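You operate a simulated robot arm through the tools that you are given. There is no shell and no other tool. Be economical: measure what you need, move in short steps, check, and stop when the job is done.

You are at the controls of a simulated two-armed robot. One attempt, no reset.

## Task
Seal the small white pouch for the seconds that its chart gives.
Fine: the pouch lies on the drawer counter; the chart in the chart drawer with the pouch's word; the heat of that word; one seal; leave the dial there, the pouch in the slot, the drawer shut and the sealer on. Where these are worked on the way, their far stop is far enough and under half their travel is too little: chart drawer.

The check looks at the end state, three seconds after you hand in, the way a careful person would. Anything else that was tipped, shoved, dropped, spilled or broken makes it a failure. A push-on lid holds only when it is set on centred and level and pressed home; a screw cap is set on level and turned clockwise until tight.

## Robot
Two 7-joint arms with fingered hands on one trunk, on a base that drives. Base frame: it is fixed to the floor where the robot stands at the start and does not move with it; the origin is under the middle of the robot, x ahead of it, y to its left, z up. Readings come in m, rad, newtons and seconds.
The left shoulder is at the start at [0.037, 0.17, 1.197], the right one opposite. With the tool pointing down near the work surface each hand reaches from about 0.1 to 0.68 m from the robot's upright axis, wherever it stands, measured 20 degrees to its own side. Places, roughly: chart drawer [0.8, 0.2, 0.6]; light box dial [0.7, 0.1, 0.9]; light button [0.6, 0.2, 0.9]; record drawer latch [0.5, 0.2, 0.5]; sealer dial [0.7, 0.3, 0.9]; sealer power button [0.7, 0.6, 1]; uv box start button [0.6, 0.8, 0.9]; uv cabinet latch [0.4, 0.6, 0.5]; uv cabinet start button [0.4, 0.6, 0.8]; uv dial [0.4, 0.7, 0.8]. Payload 4 kg a hand.
The tool frame of a hand sits at the grasp point between the pads (the TCP): z along the fingers, y along the line on which they close. The tips reach 0.026 m beyond it. The gripper opens to 0.132 m. The gripper's body begins 0.073 m behind the TCP. The gripper is a hand of 4 fingers: y runs from the thumb to the fingers, the wrist lies at [0, 0, -0.224] in the tool frame, and closing takes about 1.5 s.
Orientation is that of the tool frame in the base frame, as [roll, pitch, yaw] about the fixed x, y, z axes, in that order (R = Rz(yaw) Ry(pitch) Rx(roll)). With the fingers straight down and closing along the base's y, the tool's x points along the base's -x, its y along +y and its z along -z.

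## Interface
- The arms move only by the tool servo_tool. It takes "left_moves", "right_moves" or both (then of equal length, played together; a hand with none holds still); each is a list that holds one entry, the list of rows, each a list of 6 numbers: the shift along the tool's x, y, z in m, then the turn, a rotation vector about the tool's x, y, z in rad. In form: [[[x, y, z, wx, wy, wz], ...]]. A call has 1 to 20 rows; each row is the pose to reach, as a shift and turn from the pose commanded when the call began, along the tool's axes at that moment. "left_claw" and "right_claw" are, for a hand that has rows, the opening, from 0 (shut) to 1 (fully open), set as the call begins (left out, the last holds). Each row takes 0.2 s and may step no farther than 0.05 m and 0.15 rad from the row before; otherwise, or with a gripper value out of range, the whole call is refused. Where a pose cannot be reached the arm comes as near as it can. A force on the tool above 40 N (or 10 N above the force at the start of the call, whichever is more), or a blocked arm, ends the call early, and 0.2 s more pass. Each finger travels about 0.045 m/s and halts on what it meets, pressing with about 29 N; the grip force reading is that of the motor and also rises with nothing between the fingers. The clock runs only during rows and for 0.2 s after the last one: add rows that repeat a pose to give the fingers time. The reply holds the time, the measured pose of the TCP, the force on the tool along the base axes, the opening and the grip force, in the units named above and with some noise, with the torque about the TCP (base axes, N m) and any sound that the robot's microphone picked up.
- Cameras (640 x 400 px; columns grow to the right, rows downward): "scene" is now at [0.1079, 0.0358, 1.3601]; the picture's right is [0.43, -0.91, -0.00], its down [-0.61, -0.29, -0.74] and it looks along [0.67, 0.31, -0.68] (base axes); focal length 214 px, centre (320, 200). "left" rides on the left gripper at [-0.068, 0.002, -0.097] in its tool frame; the picture's right is [-0.03, -1.00, 0.00], its down [0.82, -0.02, -0.58] and it looks along [0.58, -0.02, 0.82] (tool axes); focal length 270 px, centre (320, 200). "right" rides on the right gripper at [0.069, 0.002, -0.097] in its tool frame; the picture's right is [-0.02, 1.00, 0.00], its down [-0.82, -0.02, -0.58] and it looks along [-0.58, -0.01, 0.82] (tool axes); focal length 270 px, centre (320, 200). There is no depth. A picture from a camera that has moved, and an enlarged one, comes with that camera's place and axes in the base frame and with its lens.
- capture(camera): a new picture of that camera. No time passes.
- lift_body(by): slides the trunk up (or, below 0, down) by that many m; the arms and the scene camera ride with it, the base frame stays. It gives what a move gives, with no picture.
- roll_base(legs): drives the robot by 1 to 6 legs, each [ahead, turn to the left] in m and rad, along the robot's own axes; the way and the turn of a leg run together, so that a leg with both is an arc; at most 1.5 m and 3.142 rad a leg. The arms and the cameras ride along, it lands a little off, and it stops where it bumps. It gives what a move gives.
- set_fingers(finger1, finger2, finger3, thumb_bend, hand): sets how far each is bent, from 0 (flat) to 1 (curled in); at 0.3 the hand is open as for a grip, at 0.7 the pads meet at the TCP. One left out holds its place. A second passes; each finger stops where it meets its share of the squeeze, and holds until it gets a number again. A gripper value or a shape takes the hand back. It gives what a move gives, with no picture; readings hold the bend of each and the force on the fingers (four entries, about 0 where the hand has none), thumb and palm.
- set_grasp(shape, hand): the hand has 4 fingers and takes this shape, open, in about a second: jaw (thumb against the fingers, like two jaws); tri (thumb and two fingers); tip (a fingertip pinch); poke (one finger out to press); point (the index stretched); flat (the hand flat); cup (the hand cupped); fist (a fist). The gripper value then closes the fingers along that shape, each until it touches; the sizes above hold for jaw. It gives what a move gives, with no picture.
- turn_head(pan, tilt): turns the head with the scene camera to pan (to the left, within 1.501 rad either way) and tilt (down, from -0.506 to 1.204), counted from straight ahead of the robot. It gives what a move gives.
- inspect(camera, box): a new picture of the part [left, top, right, bottom] of that camera's present view, enlarged. No time passes.
- hand_in(): hands the job in; it is judged then, once.

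Work in short steps. Places have to be worked out from the pictures, the camera data and where the tool is seen: move nearer, look again, correct. Check each grasp and each placing, and mend what went wrong. You have 120 turns and 92 pictures in all, those below and enlarged ones among them. Open the grippers and draw the arms clear of the work before you hand the job in, unless the task says otherwise; then end with one line.

The tools are called after "Emit:" as a command line: name --argument value ..., lists and objects as JSON in quotes. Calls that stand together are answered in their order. servo_tool: Moves the arms, as the interface text tells. Its arguments: {"type":"object","properties":{"left_moves":{"type":"array","items":{"type":"array","items":{"type":"array","items":{"type":"number"}}}},"left_claw":{"type":"number"},"right_moves":{"type":"array","items":{"type":"array","items":{"type":"array","items":{"type":"number"}}}},"right_claw":{"type":"number"}},"required":[]} The other tools are called the same way: lift_body (by) slides the trunk up or down; set_grasp (shape, hand) gives the hand a shape; set_fingers (finger1, finger2, finger3, thumb_bend, hand) moves the fingers one by one; roll_base (legs) drives the base; turn_head (pan, tilt) turns the head that bears the scene camera; capture (camera) takes a picture; inspect (camera, box) takes an enlarged picture of a part of a camera's view; hand_in () hands the job in.

At the start:

```text
t: 0.0
left_ee_pos: [0.4864, 0.386, 1.1795]
left_tool_rot: [-3.14, -0.002, -3.141]
left_wrist_force: [0.1, 0.2, -0.6]
left_wrist_torque: [0.01, -0.03, 0.03]
left_width: 0.1319
left_finger_force: 0.0
left_shape: jaw
left_bend: [0.3, 0.3, 0.3, 0.3]
left_finger forces: [0.0, 0.1, 0.0, 0.1, 0.0, 0.0]
right_ee_pos: [0.5436, -0.0289, 1.2214]
right_tool_rot: [-3.14, -0.001, 3.14]
right_wrist_force: [0.3, -0.5, -0.2]
right_wrist_torque: [0.03, 0.01, 0.01]
right_width: 0.132
right_finger_force: 0.1
right_shape: jaw
right_bend: [0.3, 0.3, 0.3, 0.3]
right_finger forces: [0.0, 0.1, 0.0, 0.0, 0.0, 0.0]
trunk travel left (down, up): [-0.425, 0.33]
robot x, y, heading: [0.0026, 0.0001, -0.0]
head pan, tilt: [0.44, 0.744]
```

scene: 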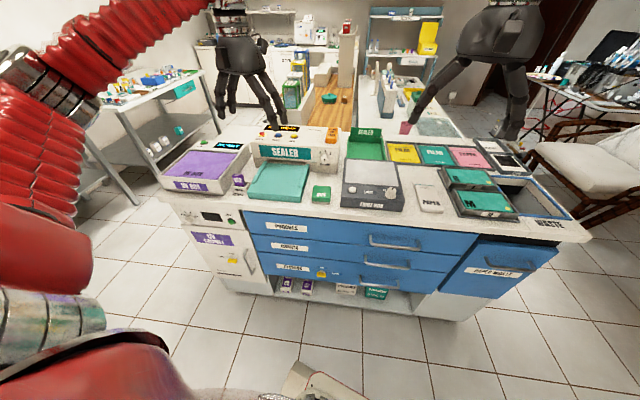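
right: 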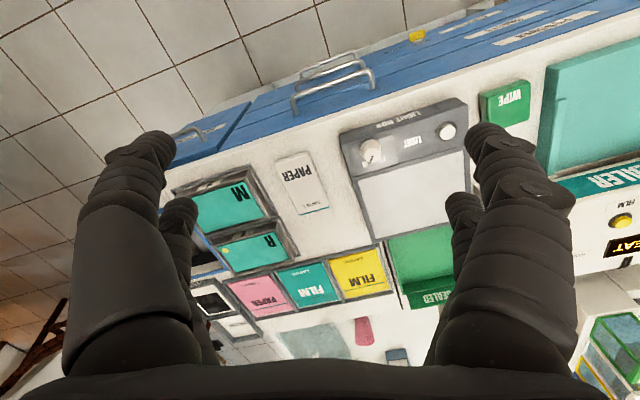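
left: 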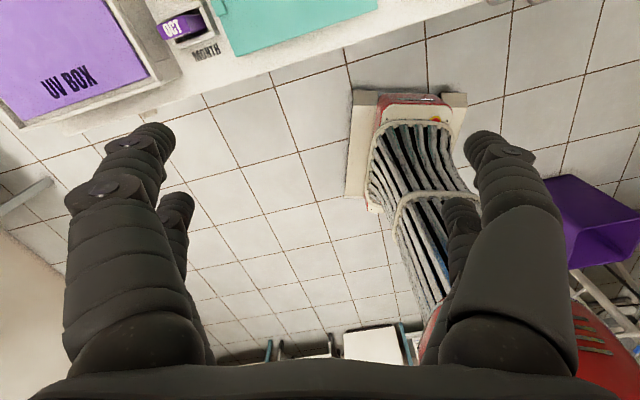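

The first picture shows a counter with a sealer, drawers, and a light box. I'll enlarge the counter and the drawer fronts to read the labels.

Emit:
inspect --camera "scene" --box '[150, 110, 370, 250]'

Emit:
inspect --camera "scene" --box '[340, 110, 600, 300]'

Emit:
inspect --camera "scene" --box '[170, 200, 400, 310]'

```text
2.86 times, centred on (260, 180) of scene
camera zoom: at [0.1079, 0.0358, 1.3601], right [0.43, -0.91, 0.0], down [-0.61, -0.29, -0.74], along [0.67, 0.31, -0.68], focal length 613 px, centre (491, 257)
```

zoom: 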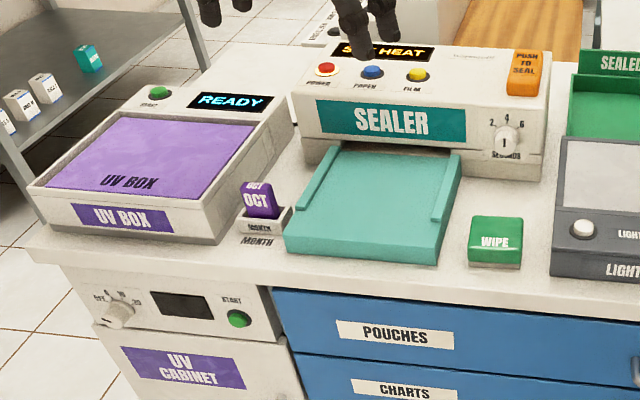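

```text
2.11 times, centred on (470, 205) of scene
camera zoom: at [0.1079, 0.0358, 1.3601], right [0.43, -0.91, 0.0], down [-0.61, -0.29, -0.74], along [0.67, 0.31, -0.68], focal length 452 px, centre (4, 190)
```

zoom: 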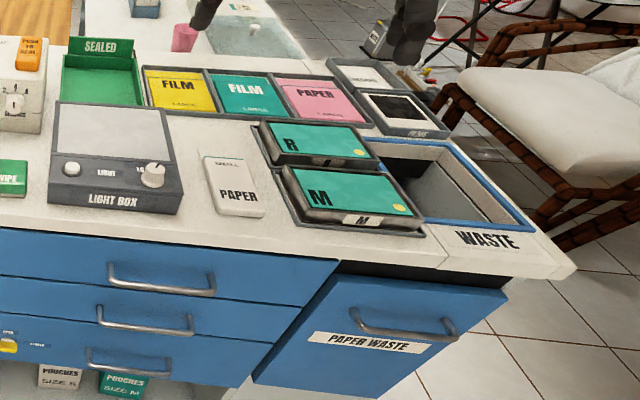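

```text
2.78 times, centred on (285, 255) of scene
camera zoom: at [0.1079, 0.0358, 1.3601], right [0.43, -0.91, 0.0], down [-0.61, -0.29, -0.74], along [0.67, 0.31, -0.68], focal length 597 px, centre (417, 47)
```

zoom: 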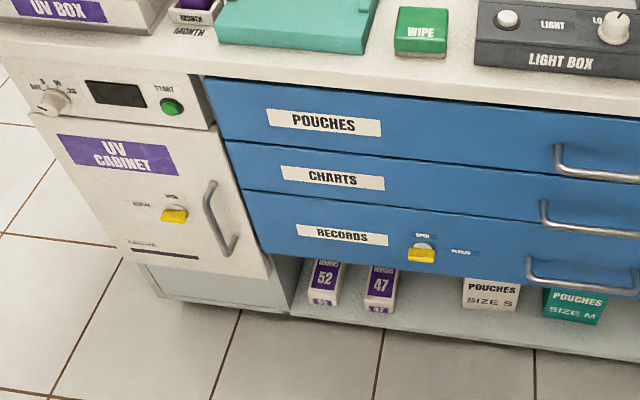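

The counter front is turned about 0.31 rad to the left of my heading, and the handles sit near (0.58, 0, 0.7–0.79). I'll turn to square up with the bench, then look again.

Emit:
roll_base --legs '[[0, 0.31]]'

Emit:
turn_head --pan 0.0 --tilt 0.85

Emit:
capture --camera "scene"

Emit:
capture --camera "right"

```text
t: 1.5
left_ee_pos: [0.3444, 0.5159, 1.1803]
left_tool_rot: [3.141, -0.002, -2.829]
left_wrist_force: [0.6, -0.3, -1.0]
left_wrist_torque: [0.0, 0.01, -0.01]
left_width: 0.1319
left_finger_force: 0.1
left_shape: jaw
left_bend: [0.3, 0.3, 0.3, 0.3]
left_finger forces: [0.0, 0.0, 0.0, 0.1, 0.0, 0.0]
right_ee_pos: [0.5267, 0.1401, 1.2225]
right_tool_rot: [3.14, -0.002, -2.832]
right_wrist_force: [0.3, -0.6, -0.1]
right_wrist_torque: [0.01, 0.01, -0.03]
right_width: 0.132
right_finger_force: 0.1
right_shape: jaw
right_bend: [0.3, 0.3, 0.3, 0.3]
right_finger forces: [0.0, 0.1, 0.0, 0.0, 0.0, 0.1]
trunk travel left (down, up): [-0.425, 0.33]
robot x, y, heading: [0.0052, -0.019, 0.307]
head pan, tilt: [0.44, 0.744]
```

```text
t: 2.4
left_ee_pos: [0.3443, 0.5162, 1.1809]
left_tool_rot: [-3.141, -0.002, -2.828]
left_wrist_force: [0.5, 0.0, 0.2]
left_wrist_torque: [-0.01, 0.02, -0.01]
left_width: 0.1321
left_finger_force: 0.0
left_shape: jaw
left_bend: [0.3, 0.3, 0.3, 0.3]
left_finger forces: [0.1, 0.0, 0.0, 0.0, 0.0, 0.0]
right_ee_pos: [0.527, 0.1398, 1.2226]
right_tool_rot: [-3.14, -0.001, -2.83]
right_wrist_force: [0.0, 0.5, -0.6]
right_wrist_torque: [-0.04, 0.0, 0.01]
right_width: 0.1318
right_finger_force: 0.1
right_shape: jaw
right_bend: [0.3, 0.3, 0.3, 0.3]
right_finger forces: [0.0, 0.0, 0.0, 0.0, 0.0, 0.0]
trunk travel left (down, up): [-0.425, 0.33]
robot x, y, heading: [0.0099, -0.0148, 0.309]
head pan, tilt: [0.0, 0.85]
```

```text
85 pictures are left
camera scene: at [0.1117, 0.0166, 1.3515], right [0.31, -0.95, 0.0], down [-0.72, -0.23, -0.66], along [0.63, 0.2, -0.75], focal length 214 px, centre (320, 200)
```

scene: 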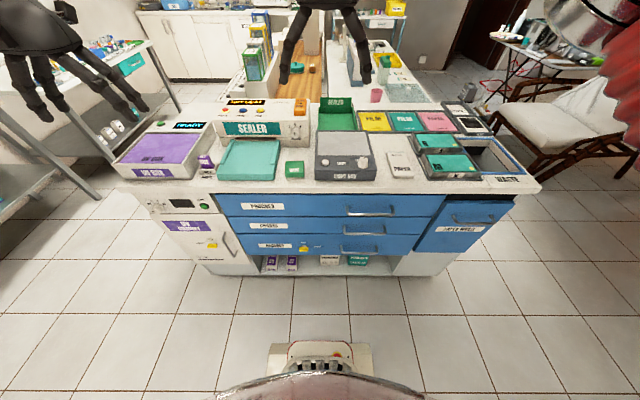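

```text
84 pictures are left
camera right: at [0.4607, 0.1197, 1.3205], right [-0.28, 0.96, 0.0], down [0.78, 0.23, 0.58], along [0.55, 0.16, -0.82], focal length 270 px, centre (320, 200)
```

right: 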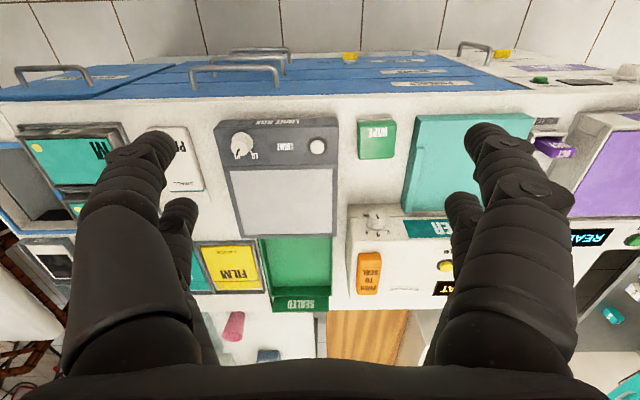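

Squared up now. I'll enlarge the drawers to get the handle position accurately.

Emit:
inspect --camera "scene" --box '[220, 180, 420, 280]'

Emit:
inspect --camera "right" --box '[140, 10, 380, 130]'

Emit:
inspect --camera "scene" --box '[200, 90, 420, 190]'

```text
3.20 times, centred on (320, 230) of scene
camera zoom: at [0.1117, 0.0166, 1.3515], right [0.31, -0.95, 0.0], down [-0.72, -0.23, -0.66], along [0.63, 0.2, -0.75], focal length 686 px, centre (320, 104)
```

zoom: 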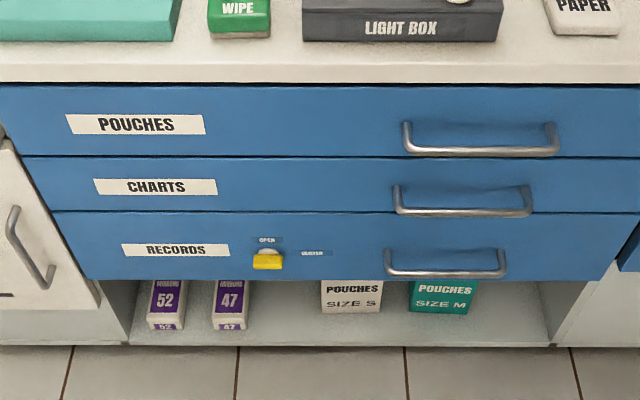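

```text
2.67 times, centred on (260, 70) of right
camera zoom: at [0.4607, 0.1197, 1.3205], right [-0.28, 0.96, 0.0], down [0.78, 0.23, 0.58], along [0.55, 0.16, -0.82], focal length 721 px, centre (480, 547)
```

zoom: 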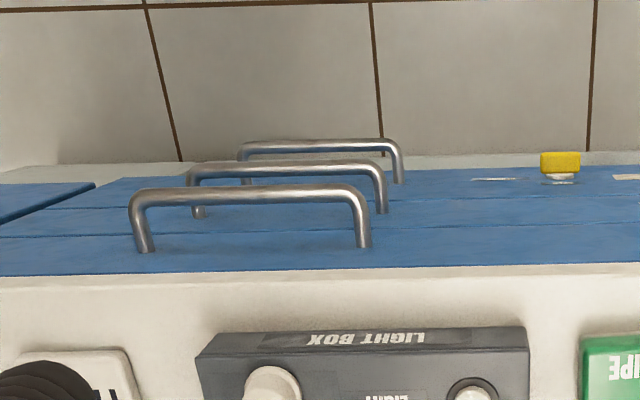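

```text
2.91 times, centred on (310, 140) of scene
camera zoom: at [0.1117, 0.0166, 1.3515], right [0.31, -0.95, 0.0], down [-0.72, -0.23, -0.66], along [0.63, 0.2, -0.75], focal length 624 px, centre (349, 374)
```

zoom: 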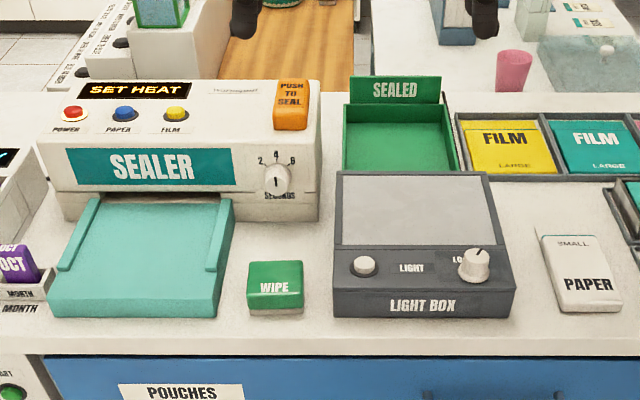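

Triangulation agrees: the CHARTS handle bar is at bench-aligned X≈0.56, Y≈−0.19, z≈0.645. I'll draw the right hand back and pitch it to point forward.

Emit:
servo_tool --right_moves '[[[0.02, 0, 0, 0, -0.143, 0], [0.04, 0, 0, 0, -0.286, 0], [0.06, 0, 0, 0, -0.429, 0], [0.08, 0, 0, 0, -0.571, 0], [0.1, 0.0, 0, 0, -0.714, 0], [0.11, -0.02, 0.03, 0, -0.857, 0], [0.11, -0.04, 0.06, 0, -1.0, 0], [0.11, -0.06, 0.09, 0, -1.142, 0], [0.11, -0.08, 0.12, 0, -1.285, 0], [0.11, -0.1, 0.15, 0, -1.428, 0], [0.11, -0.12, 0.18, 0, -1.571, 0]]]' --right_claw 0.5

```text
t: 5.0
left_ee_pos: [0.345, 0.5169, 1.1816]
left_tool_rot: [-3.139, -0.002, -2.828]
left_wrist_force: [0.4, -0.4, -0.3]
left_wrist_torque: [-0.01, -0.01, -0.01]
left_width: 0.1321
left_finger_force: 0.0
left_shape: jaw
left_bend: [0.3, 0.3, 0.3, 0.3]
left_finger forces: [0.0, 0.0, 0.0, 0.1, 0.0, 0.0]
right_ee_pos: [0.4769, -0.01, 1.4016]
right_tool_rot: [-0.677, 1.281, -0.394]
right_wrist_force: [-0.1, 0.2, -0.4]
right_wrist_torque: [0.01, -0.05, 0.0]
right_width: 0.0661
right_finger_force: 0.0
right_shape: jaw
right_bend: [0.73, 0.73, 0.73, 0.7]
right_finger forces: [0.0, 0.1, 0.0, 0.0, 0.0, 0.0]
right hand out of reach, approached as far as the arm can: row 5, 6, 7, 8, 9, 10, 11
trunk travel left (down, up): [-0.425, 0.33]
robot x, y, heading: [0.0045, -0.0205, 0.312]
head pan, tilt: [0.0, 0.85]
stopped in row 11 (right hand): the arm was blocked; the commanded pose is now the measured one
```

The hand points forward but stayed high. I'll try moving it down (tool x now points down) and see how it follows.

Emit:
servo_tool --right_moves '[[[0.04, 0, 0, 0, 0.05, 0], [0.08, 0, 0, 0, 0.1, 0], [0.12, 0, 0, 0, 0.15, 0], [0.16, 0, 0, 0, 0.2, 0], [0.2, 0, 0, 0, 0.22, 0], [0.24, 0, 0, 0, 0.22, 0], [0.28, 0, 0, 0, 0.22, 0], [0.32, 0, 0, 0, 0.22, 0]]]'

Emit:
capture --camera "scene"

```text
t: 6.8
left_ee_pos: [0.3452, 0.5165, 1.1812]
left_tool_rot: [-3.139, -0.002, -2.828]
left_wrist_force: [0.2, -0.9, 0.1]
left_wrist_torque: [0.0, 0.01, 0.03]
left_width: 0.1324
left_finger_force: 0.0
left_shape: jaw
left_bend: [0.3, 0.3, 0.3, 0.3]
left_finger forces: [0.0, 0.0, 0.0, 0.0, 0.1, 0.0]
right_ee_pos: [0.5417, -0.0233, 1.2674]
right_tool_rot: [-1.563, 1.388, -1.3]
right_wrist_force: [0.4, -0.6, 0.3]
right_wrist_torque: [-0.02, -0.01, -0.01]
right_width: 0.0661
right_finger_force: 0.0
right_shape: jaw
right_bend: [0.73, 0.73, 0.73, 0.7]
right_finger forces: [0.0, 0.0, 0.1, 0.0, 0.0, 0.0]
right hand out of reach, approached as far as the arm can: row 1, 2, 3, 4, 5, 6, 7, 8
trunk travel left (down, up): [-0.425, 0.33]
robot x, y, heading: [0.0058, -0.0157, 0.31]
head pan, tilt: [0.0, 0.85]
```

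```text
80 pictures are left
camera scene: at [0.1114, 0.0168, 1.3515], right [0.31, -0.95, 0.0], down [-0.72, -0.23, -0.66], along [0.63, 0.2, -0.75], focal length 214 px, centre (320, 200)
```

scene: 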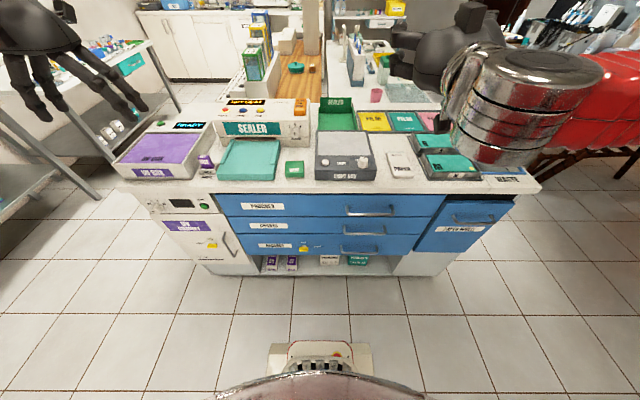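

Near the shoulder the forward pose can't be folded lower. I'll tip the hand back down while lowering it in front of the counter, and pitch it forward lower down.

Emit:
servo_tool --right_moves '[[[0.02, 0, -0.01, 0, 0.143, 0], [0.05, 0, -0.02, 0, 0.286, 0], [0.08, 0, -0.03, 0, 0.429, 0], [0.11, 0, -0.045, 0, 0.571, 0], [0.14, 0.0, -0.06, 0, 0.714, 0], [0.17, 0, -0.075, 0, 0.857, 0], [0.2, 0, -0.09, 0, 1.0, 0], [0.23, 0, -0.105, 0, 1.142, 0], [0.26, 0, -0.12, 0, 1.285, 0], [0.29, 0, -0.135, 0, 1.35, 0], [0.32, 0, -0.15, 0, 1.35, 0], [0.36, 0, -0.15, 0, 1.35, 0], [0.4, 0, -0.15, 0, 1.35, 0]]]'

```text
t: 9.6
left_ee_pos: [0.3447, 0.5171, 1.1812]
left_tool_rot: [-3.142, -0.001, -2.828]
left_wrist_force: [-0.1, -0.1, 0.6]
left_wrist_torque: [0.01, -0.02, -0.01]
left_width: 0.1319
left_finger_force: 0.0
left_shape: jaw
left_bend: [0.3, 0.3, 0.3, 0.3]
left_finger forces: [0.1, 0.0, 0.0, 0.0, 0.0, 0.0]
right_ee_pos: [0.4163, -0.1352, 0.8741]
right_tool_rot: [-2.959, 0.226, -2.836]
right_wrist_force: [-0.2, 0.3, -0.8]
right_wrist_torque: [0.01, 0.04, 0.02]
right_width: 0.066
right_finger_force: 0.0
right_shape: jaw
right_bend: [0.73, 0.73, 0.73, 0.7]
right_finger forces: [0.1, 0.0, 0.0, 0.0, 0.0, 0.0]
right hand out of reach, approached as far as the arm can: row 1, 2, 3, 4, 5, 6, 7, 8, 9, 10, 11
trunk travel left (down, up): [-0.425, 0.33]
robot x, y, heading: [0.0052, -0.0187, 0.313]
head pan, tilt: [0.0, 0.85]
```

The hand is now low in front of the drawers, pointing down. Next I'll turn it to point forward with the closing line vertical, as one combined 120° turn while lowering.

Emit:
servo_tool --right_moves '[[[-0.0025, 0.007, 0.013, -0.086, -0.086, 0.086], [-0.005, 0.014, 0.027, -0.172, -0.172, 0.172], [-0.0075, 0.021, 0.04, -0.258, -0.258, 0.258], [-0.01, 0.028, 0.054, -0.344, -0.344, 0.344], [-0.0125, 0.035, 0.067, -0.43, -0.43, 0.43], [-0.015, 0.043, 0.08, -0.516, -0.516, 0.516], [-0.0175, 0.05, 0.094, -0.602, -0.602, 0.602], [-0.02, 0.057, 0.107, -0.688, -0.688, 0.688], [-0.0225, 0.065, 0.12, -0.774, -0.774, 0.774], [-0.025, 0.072, 0.134, -0.86, -0.86, 0.86], [-0.0275, 0.079, 0.147, -0.946, -0.946, 0.946], [-0.03, 0.086, 0.16, -1.032, -1.032, 1.032], [-0.0325, 0.094, 0.174, -1.118, -1.118, 1.118], [-0.035, 0.101, 0.188, -1.2, -1.2, 1.2]]]'

```text
t: 12.6
left_ee_pos: [0.3442, 0.5172, 1.1825]
left_tool_rot: [-3.138, 0.0, -2.828]
left_wrist_force: [1.2, -0.9, -0.3]
left_wrist_torque: [0.01, 0.03, 0.01]
left_width: 0.1319
left_finger_force: 0.2
left_shape: jaw
left_bend: [0.3, 0.3, 0.3, 0.3]
left_finger forces: [0.0, 0.0, 0.1, 0.0, 0.0, 0.0]
right_ee_pos: [0.4718, -0.0492, 0.6852]
right_tool_rot: [1.349, 0.191, 1.842]
right_wrist_force: [0.7, -0.3, -0.3]
right_wrist_torque: [0.02, 0.03, 0.04]
right_width: 0.0662
right_finger_force: 0.1
right_shape: jaw
right_bend: [0.73, 0.73, 0.73, 0.7]
right_finger forces: [0.0, 0.0, 0.1, 0.0, 0.0, 0.0]
right hand out of reach, approached as far as the arm can: row 4, 5, 6, 7
trunk travel left (down, up): [-0.425, 0.33]
robot x, y, heading: [0.0079, -0.0177, 0.31]
head pan, tilt: [0.0, 0.85]
```

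It reached the forward pose. I'll take out the remaining ~17° tilt/roll, set the height to 0.645, and look through the wrist camera.

Emit:
servo_tool --right_moves '[[[0.003, -0.014, 0.004, 0.072, 0.005, 0.064], [0.006, -0.028, 0.008, 0.144, 0.01, 0.128], [0.008, -0.042, 0.011, 0.215, 0.016, 0.191], [0.008, -0.042, 0.011, 0.215, 0.016, 0.191]]]' --right_claw 0.6

Emit:
capture --camera "right"

Emit:
capture --camera "scene"

```text
t: 13.6
left_ee_pos: [0.3437, 0.5173, 1.1824]
left_tool_rot: [-3.14, 0.001, -2.83]
left_wrist_force: [-0.6, -0.3, -0.7]
left_wrist_torque: [-0.06, 0.02, 0.03]
left_width: 0.132
left_finger_force: 0.1
left_shape: jaw
left_bend: [0.3, 0.3, 0.3, 0.3]
left_finger forces: [0.1, 0.0, 0.0, 0.0, 0.0, 0.1]
right_ee_pos: [0.4911, -0.043, 0.6461]
right_tool_rot: [1.571, 0.004, 1.877]
right_wrist_force: [0.6, 0.2, -0.1]
right_wrist_torque: [-0.01, 0.02, 0.02]
right_width: 0.0788
right_finger_force: 0.1
right_shape: jaw
right_bend: [0.71, 0.71, 0.71, 0.7]
right_finger forces: [0.0, 0.0, 0.0, 0.1, 0.0, 0.0]
trunk travel left (down, up): [-0.425, 0.33]
robot x, y, heading: [0.0035, -0.0174, 0.307]
head pan, tilt: [0.0, 0.85]
```

```text
79 pictures are left
camera right: at [0.3778, -0.007, 0.6488], right [0.01, -0.02, 1.0], down [-0.3, -0.95, -0.02], along [0.95, -0.3, -0.01], focal length 270 px, centre (320, 200)
```

right: 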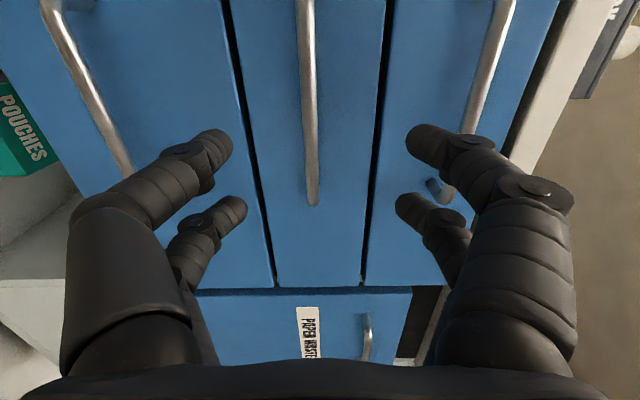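

```text
78 pictures are left
camera scene: at [0.111, 0.0166, 1.3515], right [0.31, -0.95, 0.0], down [-0.72, -0.23, -0.66], along [0.63, 0.2, -0.75], focal length 214 px, centre (320, 200)
```

scene: 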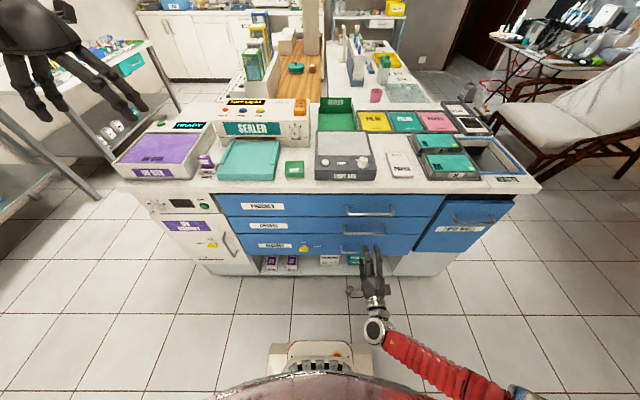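

The hand is centred on the CHARTS handle, with the bar about 7–10 mm below the hand axis. I'll advance 0.1 m along the tool axis with a small drop, then close.

Emit:
servo_tool --right_moves '[[[0, -0.004, 0.025, 0, 0, 0], [0, -0.007, 0.05, 0, 0, 0], [0, -0.007, 0.075, 0, 0, 0], [0, -0.007, 0.1, 0, 0, 0], [0, -0.007, 0.1, 0, 0, 0]]]'

Emit:
capture --camera "right"

```text
t: 14.8
left_ee_pos: [0.3443, 0.5165, 1.1826]
left_tool_rot: [-3.139, -0.001, -2.828]
left_wrist_force: [0.7, -0.5, -0.1]
left_wrist_torque: [0.0, 0.0, 0.0]
left_width: 0.132
left_finger_force: 0.0
left_shape: jaw
left_bend: [0.3, 0.3, 0.3, 0.3]
left_finger forces: [0.0, 0.1, 0.0, 0.0, 0.0, 0.0]
right_ee_pos: [0.5868, -0.0122, 0.6405]
right_tool_rot: [1.569, 0.004, 1.878]
right_wrist_force: [0.3, 0.0, -0.5]
right_wrist_torque: [-0.02, 0.04, 0.02]
right_width: 0.0787
right_finger_force: 0.2
right_shape: jaw
right_bend: [0.71, 0.71, 0.71, 0.7]
right_finger forces: [0.0, 0.0, 0.0, 0.1, 0.0, 0.0]
trunk travel left (down, up): [-0.425, 0.33]
robot x, y, heading: [0.0067, -0.0202, 0.312]
head pan, tilt: [0.0, 0.85]
```

```text
77 pictures are left
camera right: at [0.4733, 0.0234, 0.6438], right [0.01, -0.02, 1.0], down [-0.3, -0.95, -0.02], along [0.95, -0.3, -0.01], focal length 270 px, centre (320, 200)
```

right: 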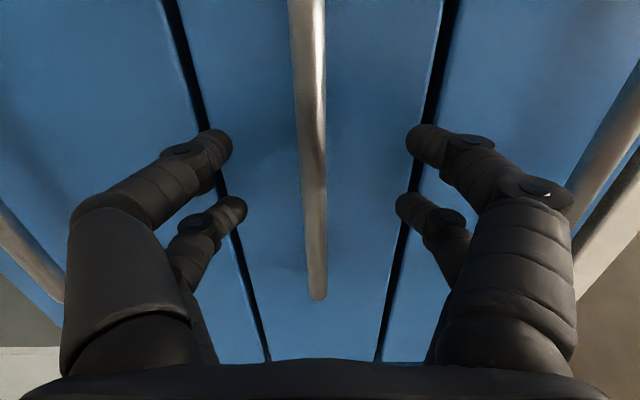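

The bar sits between the thumb and fingers at the grasp point. Closing now.

Emit:
servo_tool --right_moves '[[[0, 0, 0, 0, 0, 0], [0, 0, 0, 0, 0, 0], [0, 0, 0, 0, 0, 0], [0, 0, 0, 0, 0, 0], [0, 0, 0, 0, 0, 0], [0, 0, 0, 0, 0, 0], [0, 0, 0, 0, 0, 0]]]' --right_claw 0

Emit:
capture --camera "right"

```text
t: 16.4
left_ee_pos: [0.3442, 0.516, 1.1811]
left_tool_rot: [-3.14, -0.002, -2.829]
left_wrist_force: [-0.7, -0.1, 0.2]
left_wrist_torque: [-0.01, -0.01, 0.0]
left_width: 0.1321
left_finger_force: 0.1
left_shape: jaw
left_bend: [0.3, 0.3, 0.3, 0.3]
left_finger forces: [0.0, 0.1, 0.1, 0.0, 0.0, 0.1]
right_ee_pos: [0.5863, -0.0118, 0.6424]
right_tool_rot: [1.567, 0.003, 1.879]
right_wrist_force: [-0.3, 0.0, 0.0]
right_wrist_torque: [-0.02, 0.02, 0.0]
right_width: 0.0
right_finger_force: 29.0
right_shape: jaw
right_bend: [0.67, 0.68, 0.7, 0.71]
right_finger forces: [0.1, 0.0, 0.0, 0.0, 0.0, 0.0]
trunk travel left (down, up): [-0.425, 0.33]
robot x, y, heading: [0.0023, -0.0174, 0.311]
head pan, tilt: [0.0, 0.85]
```

```text
76 pictures are left
camera right: at [0.4732, 0.0235, 0.6437], right [0.01, -0.02, 1.0], down [-0.3, -0.95, -0.02], along [0.95, -0.3, -0.01], focal length 270 px, centre (320, 200)
```

right: 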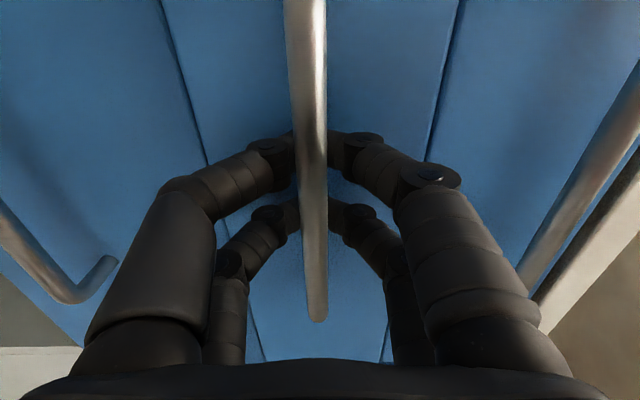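

The fingers closed in a ring behind the bar, so it's hooked. I'll back the base up a short way to draw the drawer out.

Emit:
roll_base --legs '[[-0.15, 0]]'

Emit:
capture --camera "scene"

```text
t: 17.8
left_ee_pos: [0.1973, 0.4679, 1.1831]
left_tool_rot: [-3.14, 0.0, -2.831]
left_wrist_force: [-0.1, -0.1, 0.2]
left_wrist_torque: [0.02, -0.01, 0.01]
left_width: 0.1319
left_finger_force: 0.0
left_shape: jaw
left_bend: [0.3, 0.3, 0.3, 0.3]
left_finger forces: [0.1, 0.1, 0.0, 0.0, 0.0, 0.1]
right_ee_pos: [0.4396, -0.0611, 0.6424]
right_tool_rot: [1.567, 0.004, 1.875]
right_wrist_force: [-0.1, -1.0, -0.4]
right_wrist_torque: [0.01, 0.02, -0.01]
right_width: 0.0
right_finger_force: 29.0
right_shape: jaw
right_bend: [0.67, 0.68, 0.7, 0.71]
right_finger forces: [0.0, 0.0, 0.0, 0.1, 0.1, 0.0]
trunk travel left (down, up): [-0.425, 0.33]
robot x, y, heading: [-0.1422, -0.0686, 0.308]
head pan, tilt: [0.0, 0.85]
```

```text
75 pictures are left
camera scene: at [-0.0365, -0.0311, 1.3517], right [0.3, -0.95, 0.0], down [-0.72, -0.23, -0.66], along [0.63, 0.2, -0.75], focal length 214 px, centre (320, 200)
```

scene: 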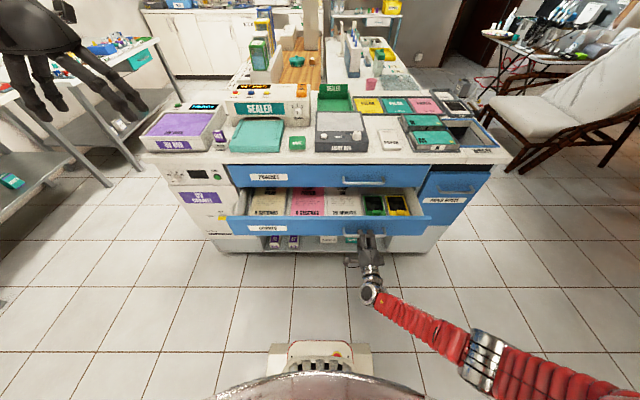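

The drawer came out smoothly, showing charts. I'll pull a bit further and read the charts.

Emit:
roll_base --legs '[[-0.1, 0]]'

Emit:
inspect --camera "scene" --box '[220, 175, 440, 250]'

```text
t: 18.9
left_ee_pos: [0.1015, 0.4378, 1.1829]
left_tool_rot: [-3.137, 0.001, -2.831]
left_wrist_force: [-1.6, -0.5, 0.3]
left_wrist_torque: [0.03, 0.0, -0.03]
left_width: 0.1322
left_finger_force: 0.0
left_shape: jaw
left_bend: [0.3, 0.3, 0.3, 0.3]
left_finger forces: [0.0, 0.1, 0.0, 0.0, 0.0, 0.0]
right_ee_pos: [0.3425, -0.0918, 0.6439]
right_tool_rot: [1.567, 0.005, 1.875]
right_wrist_force: [1.2, 1.5, -1.9]
right_wrist_torque: [-0.02, -0.04, -0.02]
right_width: 0.0001
right_finger_force: 28.9
right_shape: jaw
right_bend: [0.68, 0.68, 0.7, 0.71]
right_finger forces: [0.0, 0.1, 0.0, 0.0, 0.1, 0.0]
trunk travel left (down, up): [-0.425, 0.33]
robot x, y, heading: [-0.2391, -0.0983, 0.306]
head pan, tilt: [0.0, 0.85]
```

```text
2.91 times, centred on (330, 212) of scene
camera zoom: at [-0.133, -0.0622, 1.3517], right [0.3, -0.95, 0.0], down [-0.72, -0.23, -0.66], along [0.63, 0.2, -0.75], focal length 624 px, centre (291, 164)
```

zoom: 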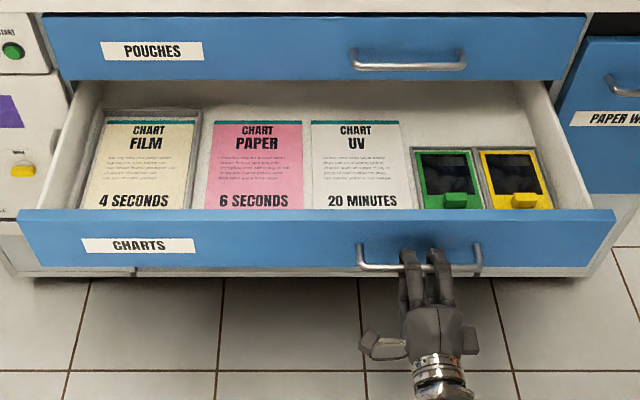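

The PAPER chart reads 6 SECONDS. I'll pull the drawer a little more so it's well past half travel.

Emit:
roll_base --legs '[[-0.12, 0]]'

Emit:
inspect --camera "scene" --box '[240, 170, 420, 250]'

```text
t: 20.0
left_ee_pos: [0.0394, 0.4197, 1.1844]
left_tool_rot: [-3.138, 0.0, -2.829]
left_wrist_force: [0.4, -0.2, 0.3]
left_wrist_torque: [-0.03, 0.0, -0.01]
left_width: 0.1322
left_finger_force: 0.1
left_shape: jaw
left_bend: [0.3, 0.3, 0.3, 0.3]
left_finger forces: [0.0, 0.0, 0.1, 0.0, 0.0, 0.0]
right_ee_pos: [0.287, -0.1096, 0.6447]
right_tool_rot: [1.573, 0.001, 1.876]
right_wrist_force: [10.2, 4.7, -7.7]
right_wrist_torque: [-0.13, -0.07, -0.12]
right_width: 0.0
right_finger_force: 29.0
right_shape: jaw
right_bend: [0.67, 0.66, 0.69, 0.68]
right_finger forces: [0.0, 0.0, 0.0, 0.1, 0.2, 0.1]
trunk travel left (down, up): [-0.425, 0.33]
robot x, y, heading: [-0.2982, -0.1179, 0.312]
head pan, tilt: [0.0, 0.85]
stopped in leg 1: the force on the tool passed its limit at 88 N (the readings are from after the stop); the commanded pose is now the measured one
```

```text
3.56 times, centred on (330, 210) of scene
camera zoom: at [-0.1935, -0.081, 1.3513], right [0.3, -0.95, 0.0], down [-0.72, -0.23, -0.66], along [0.63, 0.2, -0.75], focal length 763 px, centre (284, 164)
```

zoom: 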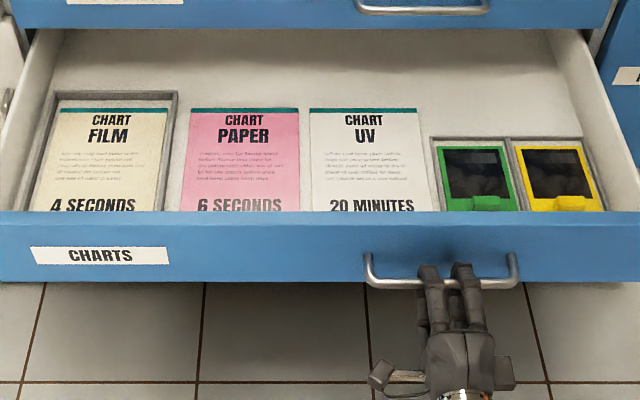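

The drawer hit its far stop and the PAPER chart clearly says 6 seconds. I'll push it shut by driving forward most of the way.

Emit:
roll_base --legs '[[0.27, 0]]'

Emit:
inspect --camera "scene" --box '[220, 170, 440, 290]'

Emit:
capture --camera "right"

```text
t: 21.9
left_ee_pos: [0.2989, 0.5015, 1.1848]
left_tool_rot: [-3.14, 0.002, -2.825]
left_wrist_force: [0.0, -0.6, -0.1]
left_wrist_torque: [-0.01, -0.01, 0.01]
left_width: 0.1321
left_finger_force: 0.1
left_shape: jaw
left_bend: [0.3, 0.3, 0.3, 0.3]
left_finger forces: [0.0, 0.0, 0.0, 0.0, 0.1, 0.0]
right_ee_pos: [0.5477, -0.0252, 0.645]
right_tool_rot: [1.57, 0.002, 1.876]
right_wrist_force: [0.2, -0.2, 1.2]
right_wrist_torque: [0.01, -0.02, 0.01]
right_width: 0.0
right_finger_force: 29.5
right_shape: jaw
right_bend: [0.68, 0.67, 0.69, 0.69]
right_finger forces: [0.0, 0.1, 0.0, 0.0, 0.0, 0.0]
trunk travel left (down, up): [-0.425, 0.33]
robot x, y, heading: [-0.0385, -0.0297, 0.313]
head pan, tilt: [0.0, 0.85]
```

```text
2.91 times, centred on (330, 230) of scene
camera zoom: at [0.0667, 0.0022, 1.3514], right [0.31, -0.95, 0.0], down [-0.72, -0.23, -0.66], along [0.63, 0.2, -0.75], focal length 624 px, centre (291, 113)
```

zoom: 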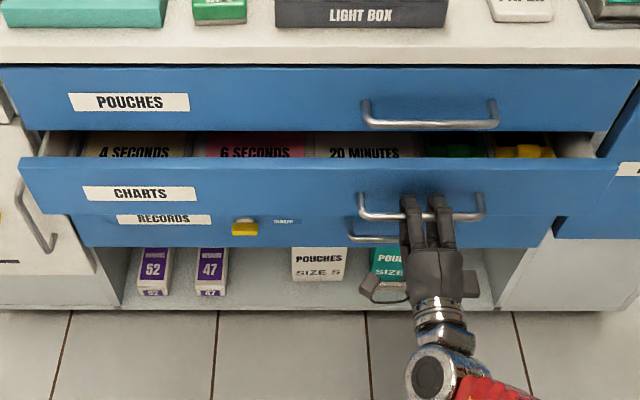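

```text
71 pictures are left
camera right: at [0.434, 0.0093, 0.6483], right [0.01, -0.02, 1.0], down [-0.31, -0.95, -0.02], along [0.95, -0.31, -0.01], focal length 270 px, centre (320, 200)
```

right: 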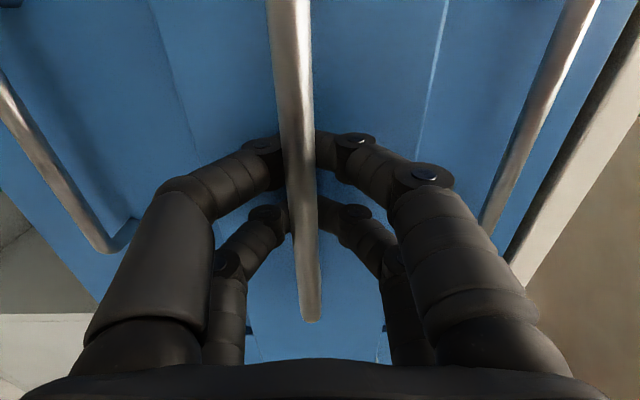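

About 5–6 cm is still open. I'll push the rest with the arm.

Emit:
servo_tool --right_moves '[[[0, 0, 0.02, 0, 0, 0], [0, 0, 0.035, 0, 0, 0], [0, 0, 0.05, 0, 0, 0], [0, 0, 0.06, 0, 0, 0], [0, 0, 0.07, 0, 0, 0], [0, 0, 0.08, 0, 0, 0]]]'

Emit:
inspect --camera "scene" --box '[220, 170, 440, 290]'

```text
t: 23.1
left_ee_pos: [0.2968, 0.5022, 1.1855]
left_tool_rot: [-3.135, 0.003, -2.829]
left_wrist_force: [0.5, 0.0, -1.0]
left_wrist_torque: [-0.02, 0.02, 0.0]
left_width: 0.1319
left_finger_force: 0.0
left_shape: jaw
left_bend: [0.3, 0.3, 0.3, 0.3]
left_finger forces: [0.0, 0.0, 0.0, 0.1, 0.0, 0.0]
right_ee_pos: [0.6036, -0.0078, 0.6404]
right_tool_rot: [1.577, 0.006, 1.878]
right_wrist_force: [-25.5, -9.5, 9.9]
right_wrist_torque: [0.06, -0.03, 0.07]
right_width: 0.0
right_finger_force: 28.8
right_shape: jaw
right_bend: [0.7, 0.68, 0.71, 0.71]
right_finger forces: [0.0, 0.0, 0.1, 0.0, 0.1, 0.0]
trunk travel left (down, up): [-0.425, 0.33]
robot x, y, heading: [-0.0437, -0.0292, 0.312]
head pan, tilt: [0.0, 0.85]
stopped in row 5 (right hand): the force on the tool passed its limit at 47 N (the readings are from after the stop); the commanded pose is now the measured one
```

```text
2.91 times, centred on (330, 230) of scene
camera zoom: at [0.0639, 0.0015, 1.3517], right [0.31, -0.95, 0.0], down [-0.71, -0.23, -0.66], along [0.63, 0.2, -0.75], focal length 624 px, centre (291, 113)
```

zoom: 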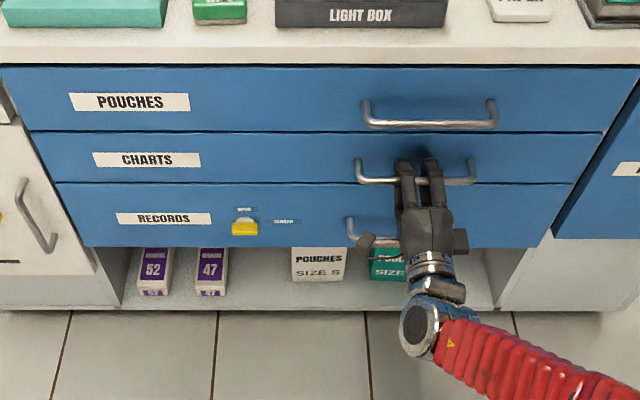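

The drawer is shut flush. I'll open the fingers and retreat straight back.

Emit:
servo_tool --right_moves '[[[0, 0, -0.006, 0, 0, 0], [0, 0, -0.006, 0, 0, 0], [0, 0, -0.006, 0, 0, 0], [0, 0, -0.006, 0, 0, 0], [0, 0, -0.006, 0, 0, 0], [0, 0, -0.006, 0, 0, 0]]]' --right_claw 0.55

Emit:
servo_tool --right_moves '[[[0, 0.003, -0.03, 0, 0, 0], [0, 0.003, -0.06, 0, 0, 0], [0, 0.003, -0.09, 0, 0, 0], [0, 0.003, -0.12, 0, 0, 0], [0, 0.003, -0.15, 0, 0, 0]]]'

Emit:
inspect --camera "scene" --box '[220, 170, 440, 290]'

```text
t: 24.5
left_ee_pos: [0.2973, 0.5016, 1.1865]
left_tool_rot: [-3.142, 0.0, -2.827]
left_wrist_force: [-0.2, 0.5, -0.3]
left_wrist_torque: [0.01, 0.0, 0.0]
left_width: 0.1322
left_finger_force: 0.0
left_shape: jaw
left_bend: [0.3, 0.3, 0.3, 0.3]
left_finger forces: [0.0, 0.1, 0.0, 0.0, 0.1, 0.1]
right_ee_pos: [0.6004, -0.0101, 0.6403]
right_tool_rot: [1.577, 0.003, 1.878]
right_wrist_force: [-0.1, 0.4, -0.5]
right_wrist_torque: [-0.01, 0.01, 0.0]
right_width: 0.072
right_finger_force: 0.0
right_shape: jaw
right_bend: [0.72, 0.72, 0.72, 0.7]
right_finger forces: [0.0, 0.1, 0.1, 0.0, 0.0, 0.0]
trunk travel left (down, up): [-0.425, 0.33]
robot x, y, heading: [-0.0409, -0.034, 0.307]
head pan, tilt: [0.0, 0.85]
```

```text
t: 25.7
left_ee_pos: [0.2974, 0.5023, 1.1866]
left_tool_rot: [-3.139, 0.001, -2.828]
left_wrist_force: [-0.1, -0.6, 0.6]
left_wrist_torque: [0.01, -0.01, 0.0]
left_width: 0.1321
left_finger_force: 0.0
left_shape: jaw
left_bend: [0.3, 0.3, 0.3, 0.3]
left_finger forces: [0.0, 0.0, 0.0, 0.1, 0.0, 0.0]
right_ee_pos: [0.457, -0.0554, 0.6459]
right_tool_rot: [1.577, 0.004, 1.878]
right_wrist_force: [0.4, -0.4, 0.2]
right_wrist_torque: [0.0, 0.04, 0.02]
right_width: 0.072
right_finger_force: 0.1
right_shape: jaw
right_bend: [0.72, 0.72, 0.72, 0.7]
right_finger forces: [0.0, 0.0, 0.0, 0.0, 0.0, 0.0]
trunk travel left (down, up): [-0.425, 0.33]
robot x, y, heading: [-0.0429, -0.0331, 0.311]
head pan, tilt: [0.0, 0.85]
```

```text
2.91 times, centred on (330, 230) of scene
camera zoom: at [0.0647, 0.0015, 1.3516], right [0.31, -0.95, 0.0], down [-0.72, -0.23, -0.66], along [0.63, 0.2, -0.75], focal length 624 px, centre (291, 113)
```

zoom: 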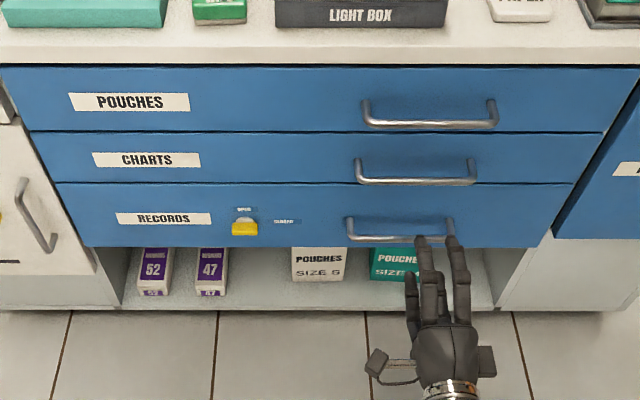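

Released, and the drawer is shut. Now I'll turn the right hand back to pointing down, reversing the earlier path.

Emit:
servo_tool --right_moves '[[[0, 0.014, -0.004, 0.086, 0.086, -0.086], [0, 0.028, -0.008, 0.172, 0.172, -0.172], [0, 0.042, -0.012, 0.258, 0.258, -0.258], [0, 0.056, -0.016, 0.344, 0.344, -0.344], [0, 0.07, -0.02, 0.43, 0.43, -0.43], [0, 0.084, -0.024, 0.516, 0.516, -0.516], [0, 0.098, -0.028, 0.602, 0.602, -0.602], [0, 0.112, -0.032, 0.688, 0.688, -0.688], [0, 0.126, -0.036, 0.774, 0.774, -0.774], [0, 0.14, -0.04, 0.86, 0.86, -0.86], [0, 0.154, -0.044, 0.946, 0.946, -0.946], [0, 0.168, -0.048, 1.032, 1.032, -1.032], [0, 0.182, -0.052, 1.118, 1.118, -1.118], [0, 0.2, -0.056, 1.2, 1.2, -1.2], [0, 0.24, -0.056, 1.209, 1.209, -1.209], [0, 0.28, -0.056, 1.209, 1.209, -1.209], [0, 0.32, -0.056, 1.209, 1.209, -1.209], [0, 0.36, -0.056, 1.209, 1.209, -1.209]]]'

```text
t: 29.5
left_ee_pos: [0.2966, 0.5019, 1.1864]
left_tool_rot: [-3.14, 0.001, -2.828]
left_wrist_force: [-0.8, 0.5, 0.1]
left_wrist_torque: [0.0, 0.03, 0.02]
left_width: 0.132
left_finger_force: 0.0
left_shape: jaw
left_bend: [0.3, 0.3, 0.3, 0.3]
left_finger forces: [0.1, 0.1, 0.0, 0.0, 0.0, 0.1]
right_ee_pos: [0.4041, -0.0704, 1.0057]
right_tool_rot: [-3.135, -0.008, -2.834]
right_wrist_force: [0.3, 0.1, -0.3]
right_wrist_torque: [0.02, 0.04, -0.01]
right_width: 0.0723
right_finger_force: 0.1
right_shape: jaw
right_bend: [0.72, 0.72, 0.72, 0.7]
right_finger forces: [0.1, 0.0, 0.1, 0.1, 0.0, 0.0]
trunk travel left (down, up): [-0.425, 0.33]
robot x, y, heading: [-0.039, -0.0313, 0.311]
head pan, tilt: [0.0, 0.85]
```

The right hand points straight down again. I'll raise it and drive closer to the counter, then view the work area.

Emit:
servo_tool --right_moves '[[[0, 0, -0.05, 0, 0, 0], [0, 0, -0.1, 0, 0, 0], [0, 0, -0.15, 0, 0, 0]]]' --right_claw 1

Emit:
roll_base --legs '[[0.24, 0]]'

Emit:
capture --camera "scene"

Emit:
capture --camera "right"

Emit:
capture --camera "left"

```text
t: 30.3
left_ee_pos: [0.297, 0.5021, 1.1859]
left_tool_rot: [-3.139, 0.002, -2.828]
left_wrist_force: [0.4, 0.2, 0.7]
left_wrist_torque: [0.0, 0.0, 0.01]
left_width: 0.132
left_finger_force: 0.1
left_shape: jaw
left_bend: [0.3, 0.3, 0.3, 0.3]
left_finger forces: [0.0, 0.0, 0.1, 0.1, 0.0, 0.0]
right_ee_pos: [0.4062, -0.0675, 1.1561]
right_tool_rot: [-3.137, -0.006, -2.836]
right_wrist_force: [0.0, 0.1, 0.2]
right_wrist_torque: [0.01, 0.02, -0.04]
right_width: 0.1317
right_finger_force: 0.2
right_shape: jaw
right_bend: [0.3, 0.3, 0.3, 0.3]
right_finger forces: [0.0, 0.1, 0.0, 0.0, 0.0, 0.0]
trunk travel left (down, up): [-0.425, 0.33]
robot x, y, heading: [-0.0423, -0.0313, 0.314]
head pan, tilt: [0.0, 0.85]
```

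```text
t: 32.1
left_ee_pos: [0.5268, 0.5772, 1.1857]
left_tool_rot: [-3.14, 0.0, -2.826]
left_wrist_force: [-1.0, 0.1, -0.3]
left_wrist_torque: [0.0, 0.02, -0.02]
left_width: 0.132
left_finger_force: 0.0
left_shape: jaw
left_bend: [0.3, 0.3, 0.3, 0.3]
left_finger forces: [0.1, 0.1, 0.0, 0.0, 0.0, 0.0]
right_ee_pos: [0.6361, 0.0078, 1.1557]
right_tool_rot: [-3.138, -0.009, -2.833]
right_wrist_force: [0.0, 0.1, -0.5]
right_wrist_torque: [0.01, 0.03, 0.01]
right_width: 0.1318
right_finger_force: 0.0
right_shape: jaw
right_bend: [0.3, 0.3, 0.3, 0.3]
right_finger forces: [0.0, 0.0, 0.1, 0.0, 0.0, 0.0]
trunk travel left (down, up): [-0.425, 0.33]
robot x, y, heading: [0.1876, 0.0391, 0.316]
head pan, tilt: [0.0, 0.85]
```

```text
68 pictures are left
camera scene: at [0.2962, 0.0765, 1.3513], right [0.31, -0.95, 0.0], down [-0.72, -0.23, -0.66], along [0.63, 0.2, -0.75], focal length 214 px, centre (320, 200)
```

scene: 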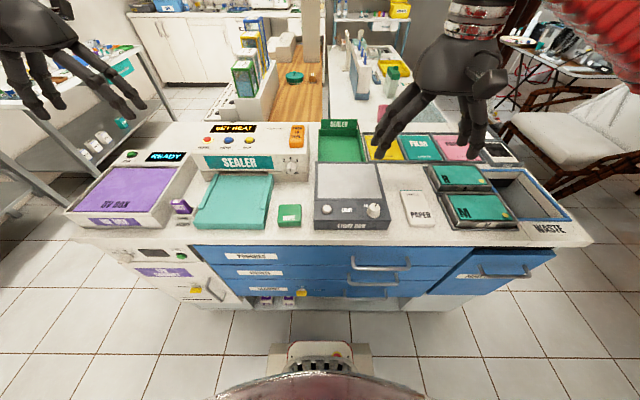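

```text
67 pictures are left
camera right: at [0.5717, -0.012, 1.2541], right [-0.28, 0.96, 0.0], down [0.79, 0.23, 0.57], along [0.55, 0.16, -0.82], focal length 270 px, centre (320, 200)
```

right: 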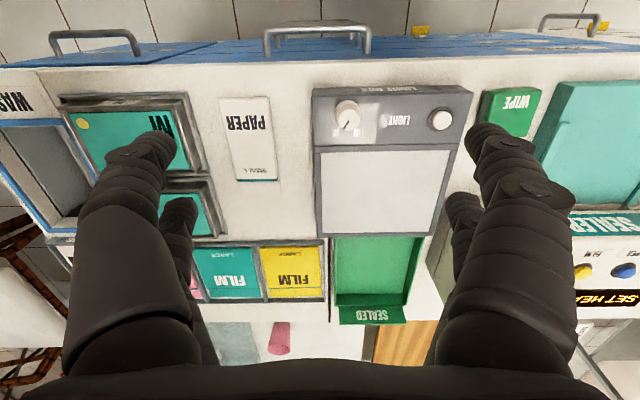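

```text
66 pictures are left
camera left: at [0.5907, 0.6003, 1.2822], right [0.34, -0.94, 0.0], down [-0.77, -0.27, 0.58], along [-0.54, -0.2, -0.82], focal length 270 px, centre (320, 200)
```

left: 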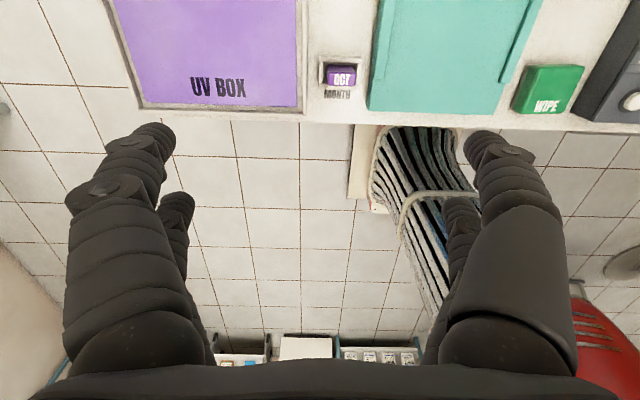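

I'll enlarge the sealer panel and the pouch area in the scene view.

Emit:
inspect --camera "scene" --box '[190, 110, 330, 240]'

Emit:
inspect --camera "scene" --box '[310, 150, 450, 240]'

Emit:
inspect --camera "right" --box '[200, 60, 480, 220]'

```text
3.08 times, centred on (260, 175) of scene
camera zoom: at [0.2962, 0.0765, 1.3513], right [0.31, -0.95, 0.0], down [-0.72, -0.23, -0.66], along [0.63, 0.2, -0.75], focal length 660 px, centre (505, 277)
```

zoom: 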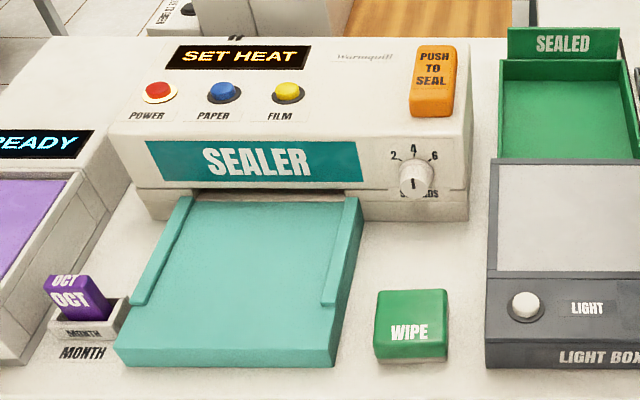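

```text
4.44 times, centred on (380, 195) of scene
camera zoom: at [0.2962, 0.0765, 1.3513], right [0.31, -0.95, 0.0], down [-0.72, -0.23, -0.66], along [0.63, 0.2, -0.75], focal length 953 px, centre (53, 222)
```

zoom: 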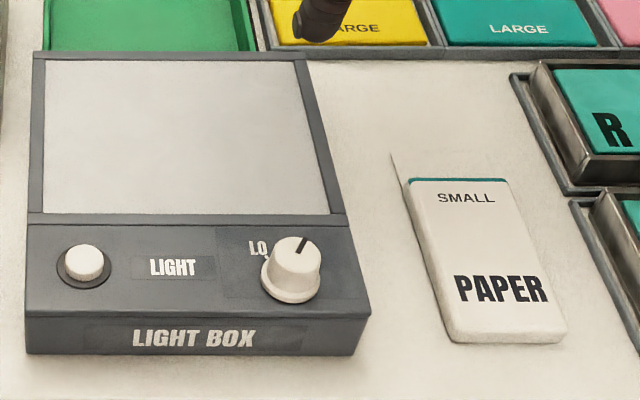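

```text
2.29 times, centred on (340, 140) of right
camera zoom: at [0.5717, -0.012, 1.2541], right [-0.28, 0.96, 0.0], down [0.79, 0.23, 0.57], along [0.55, 0.16, -0.82], focal length 618 px, centre (274, 337)
```

zoom: 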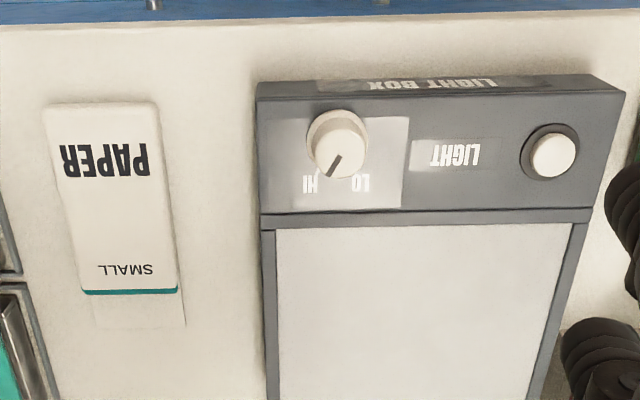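

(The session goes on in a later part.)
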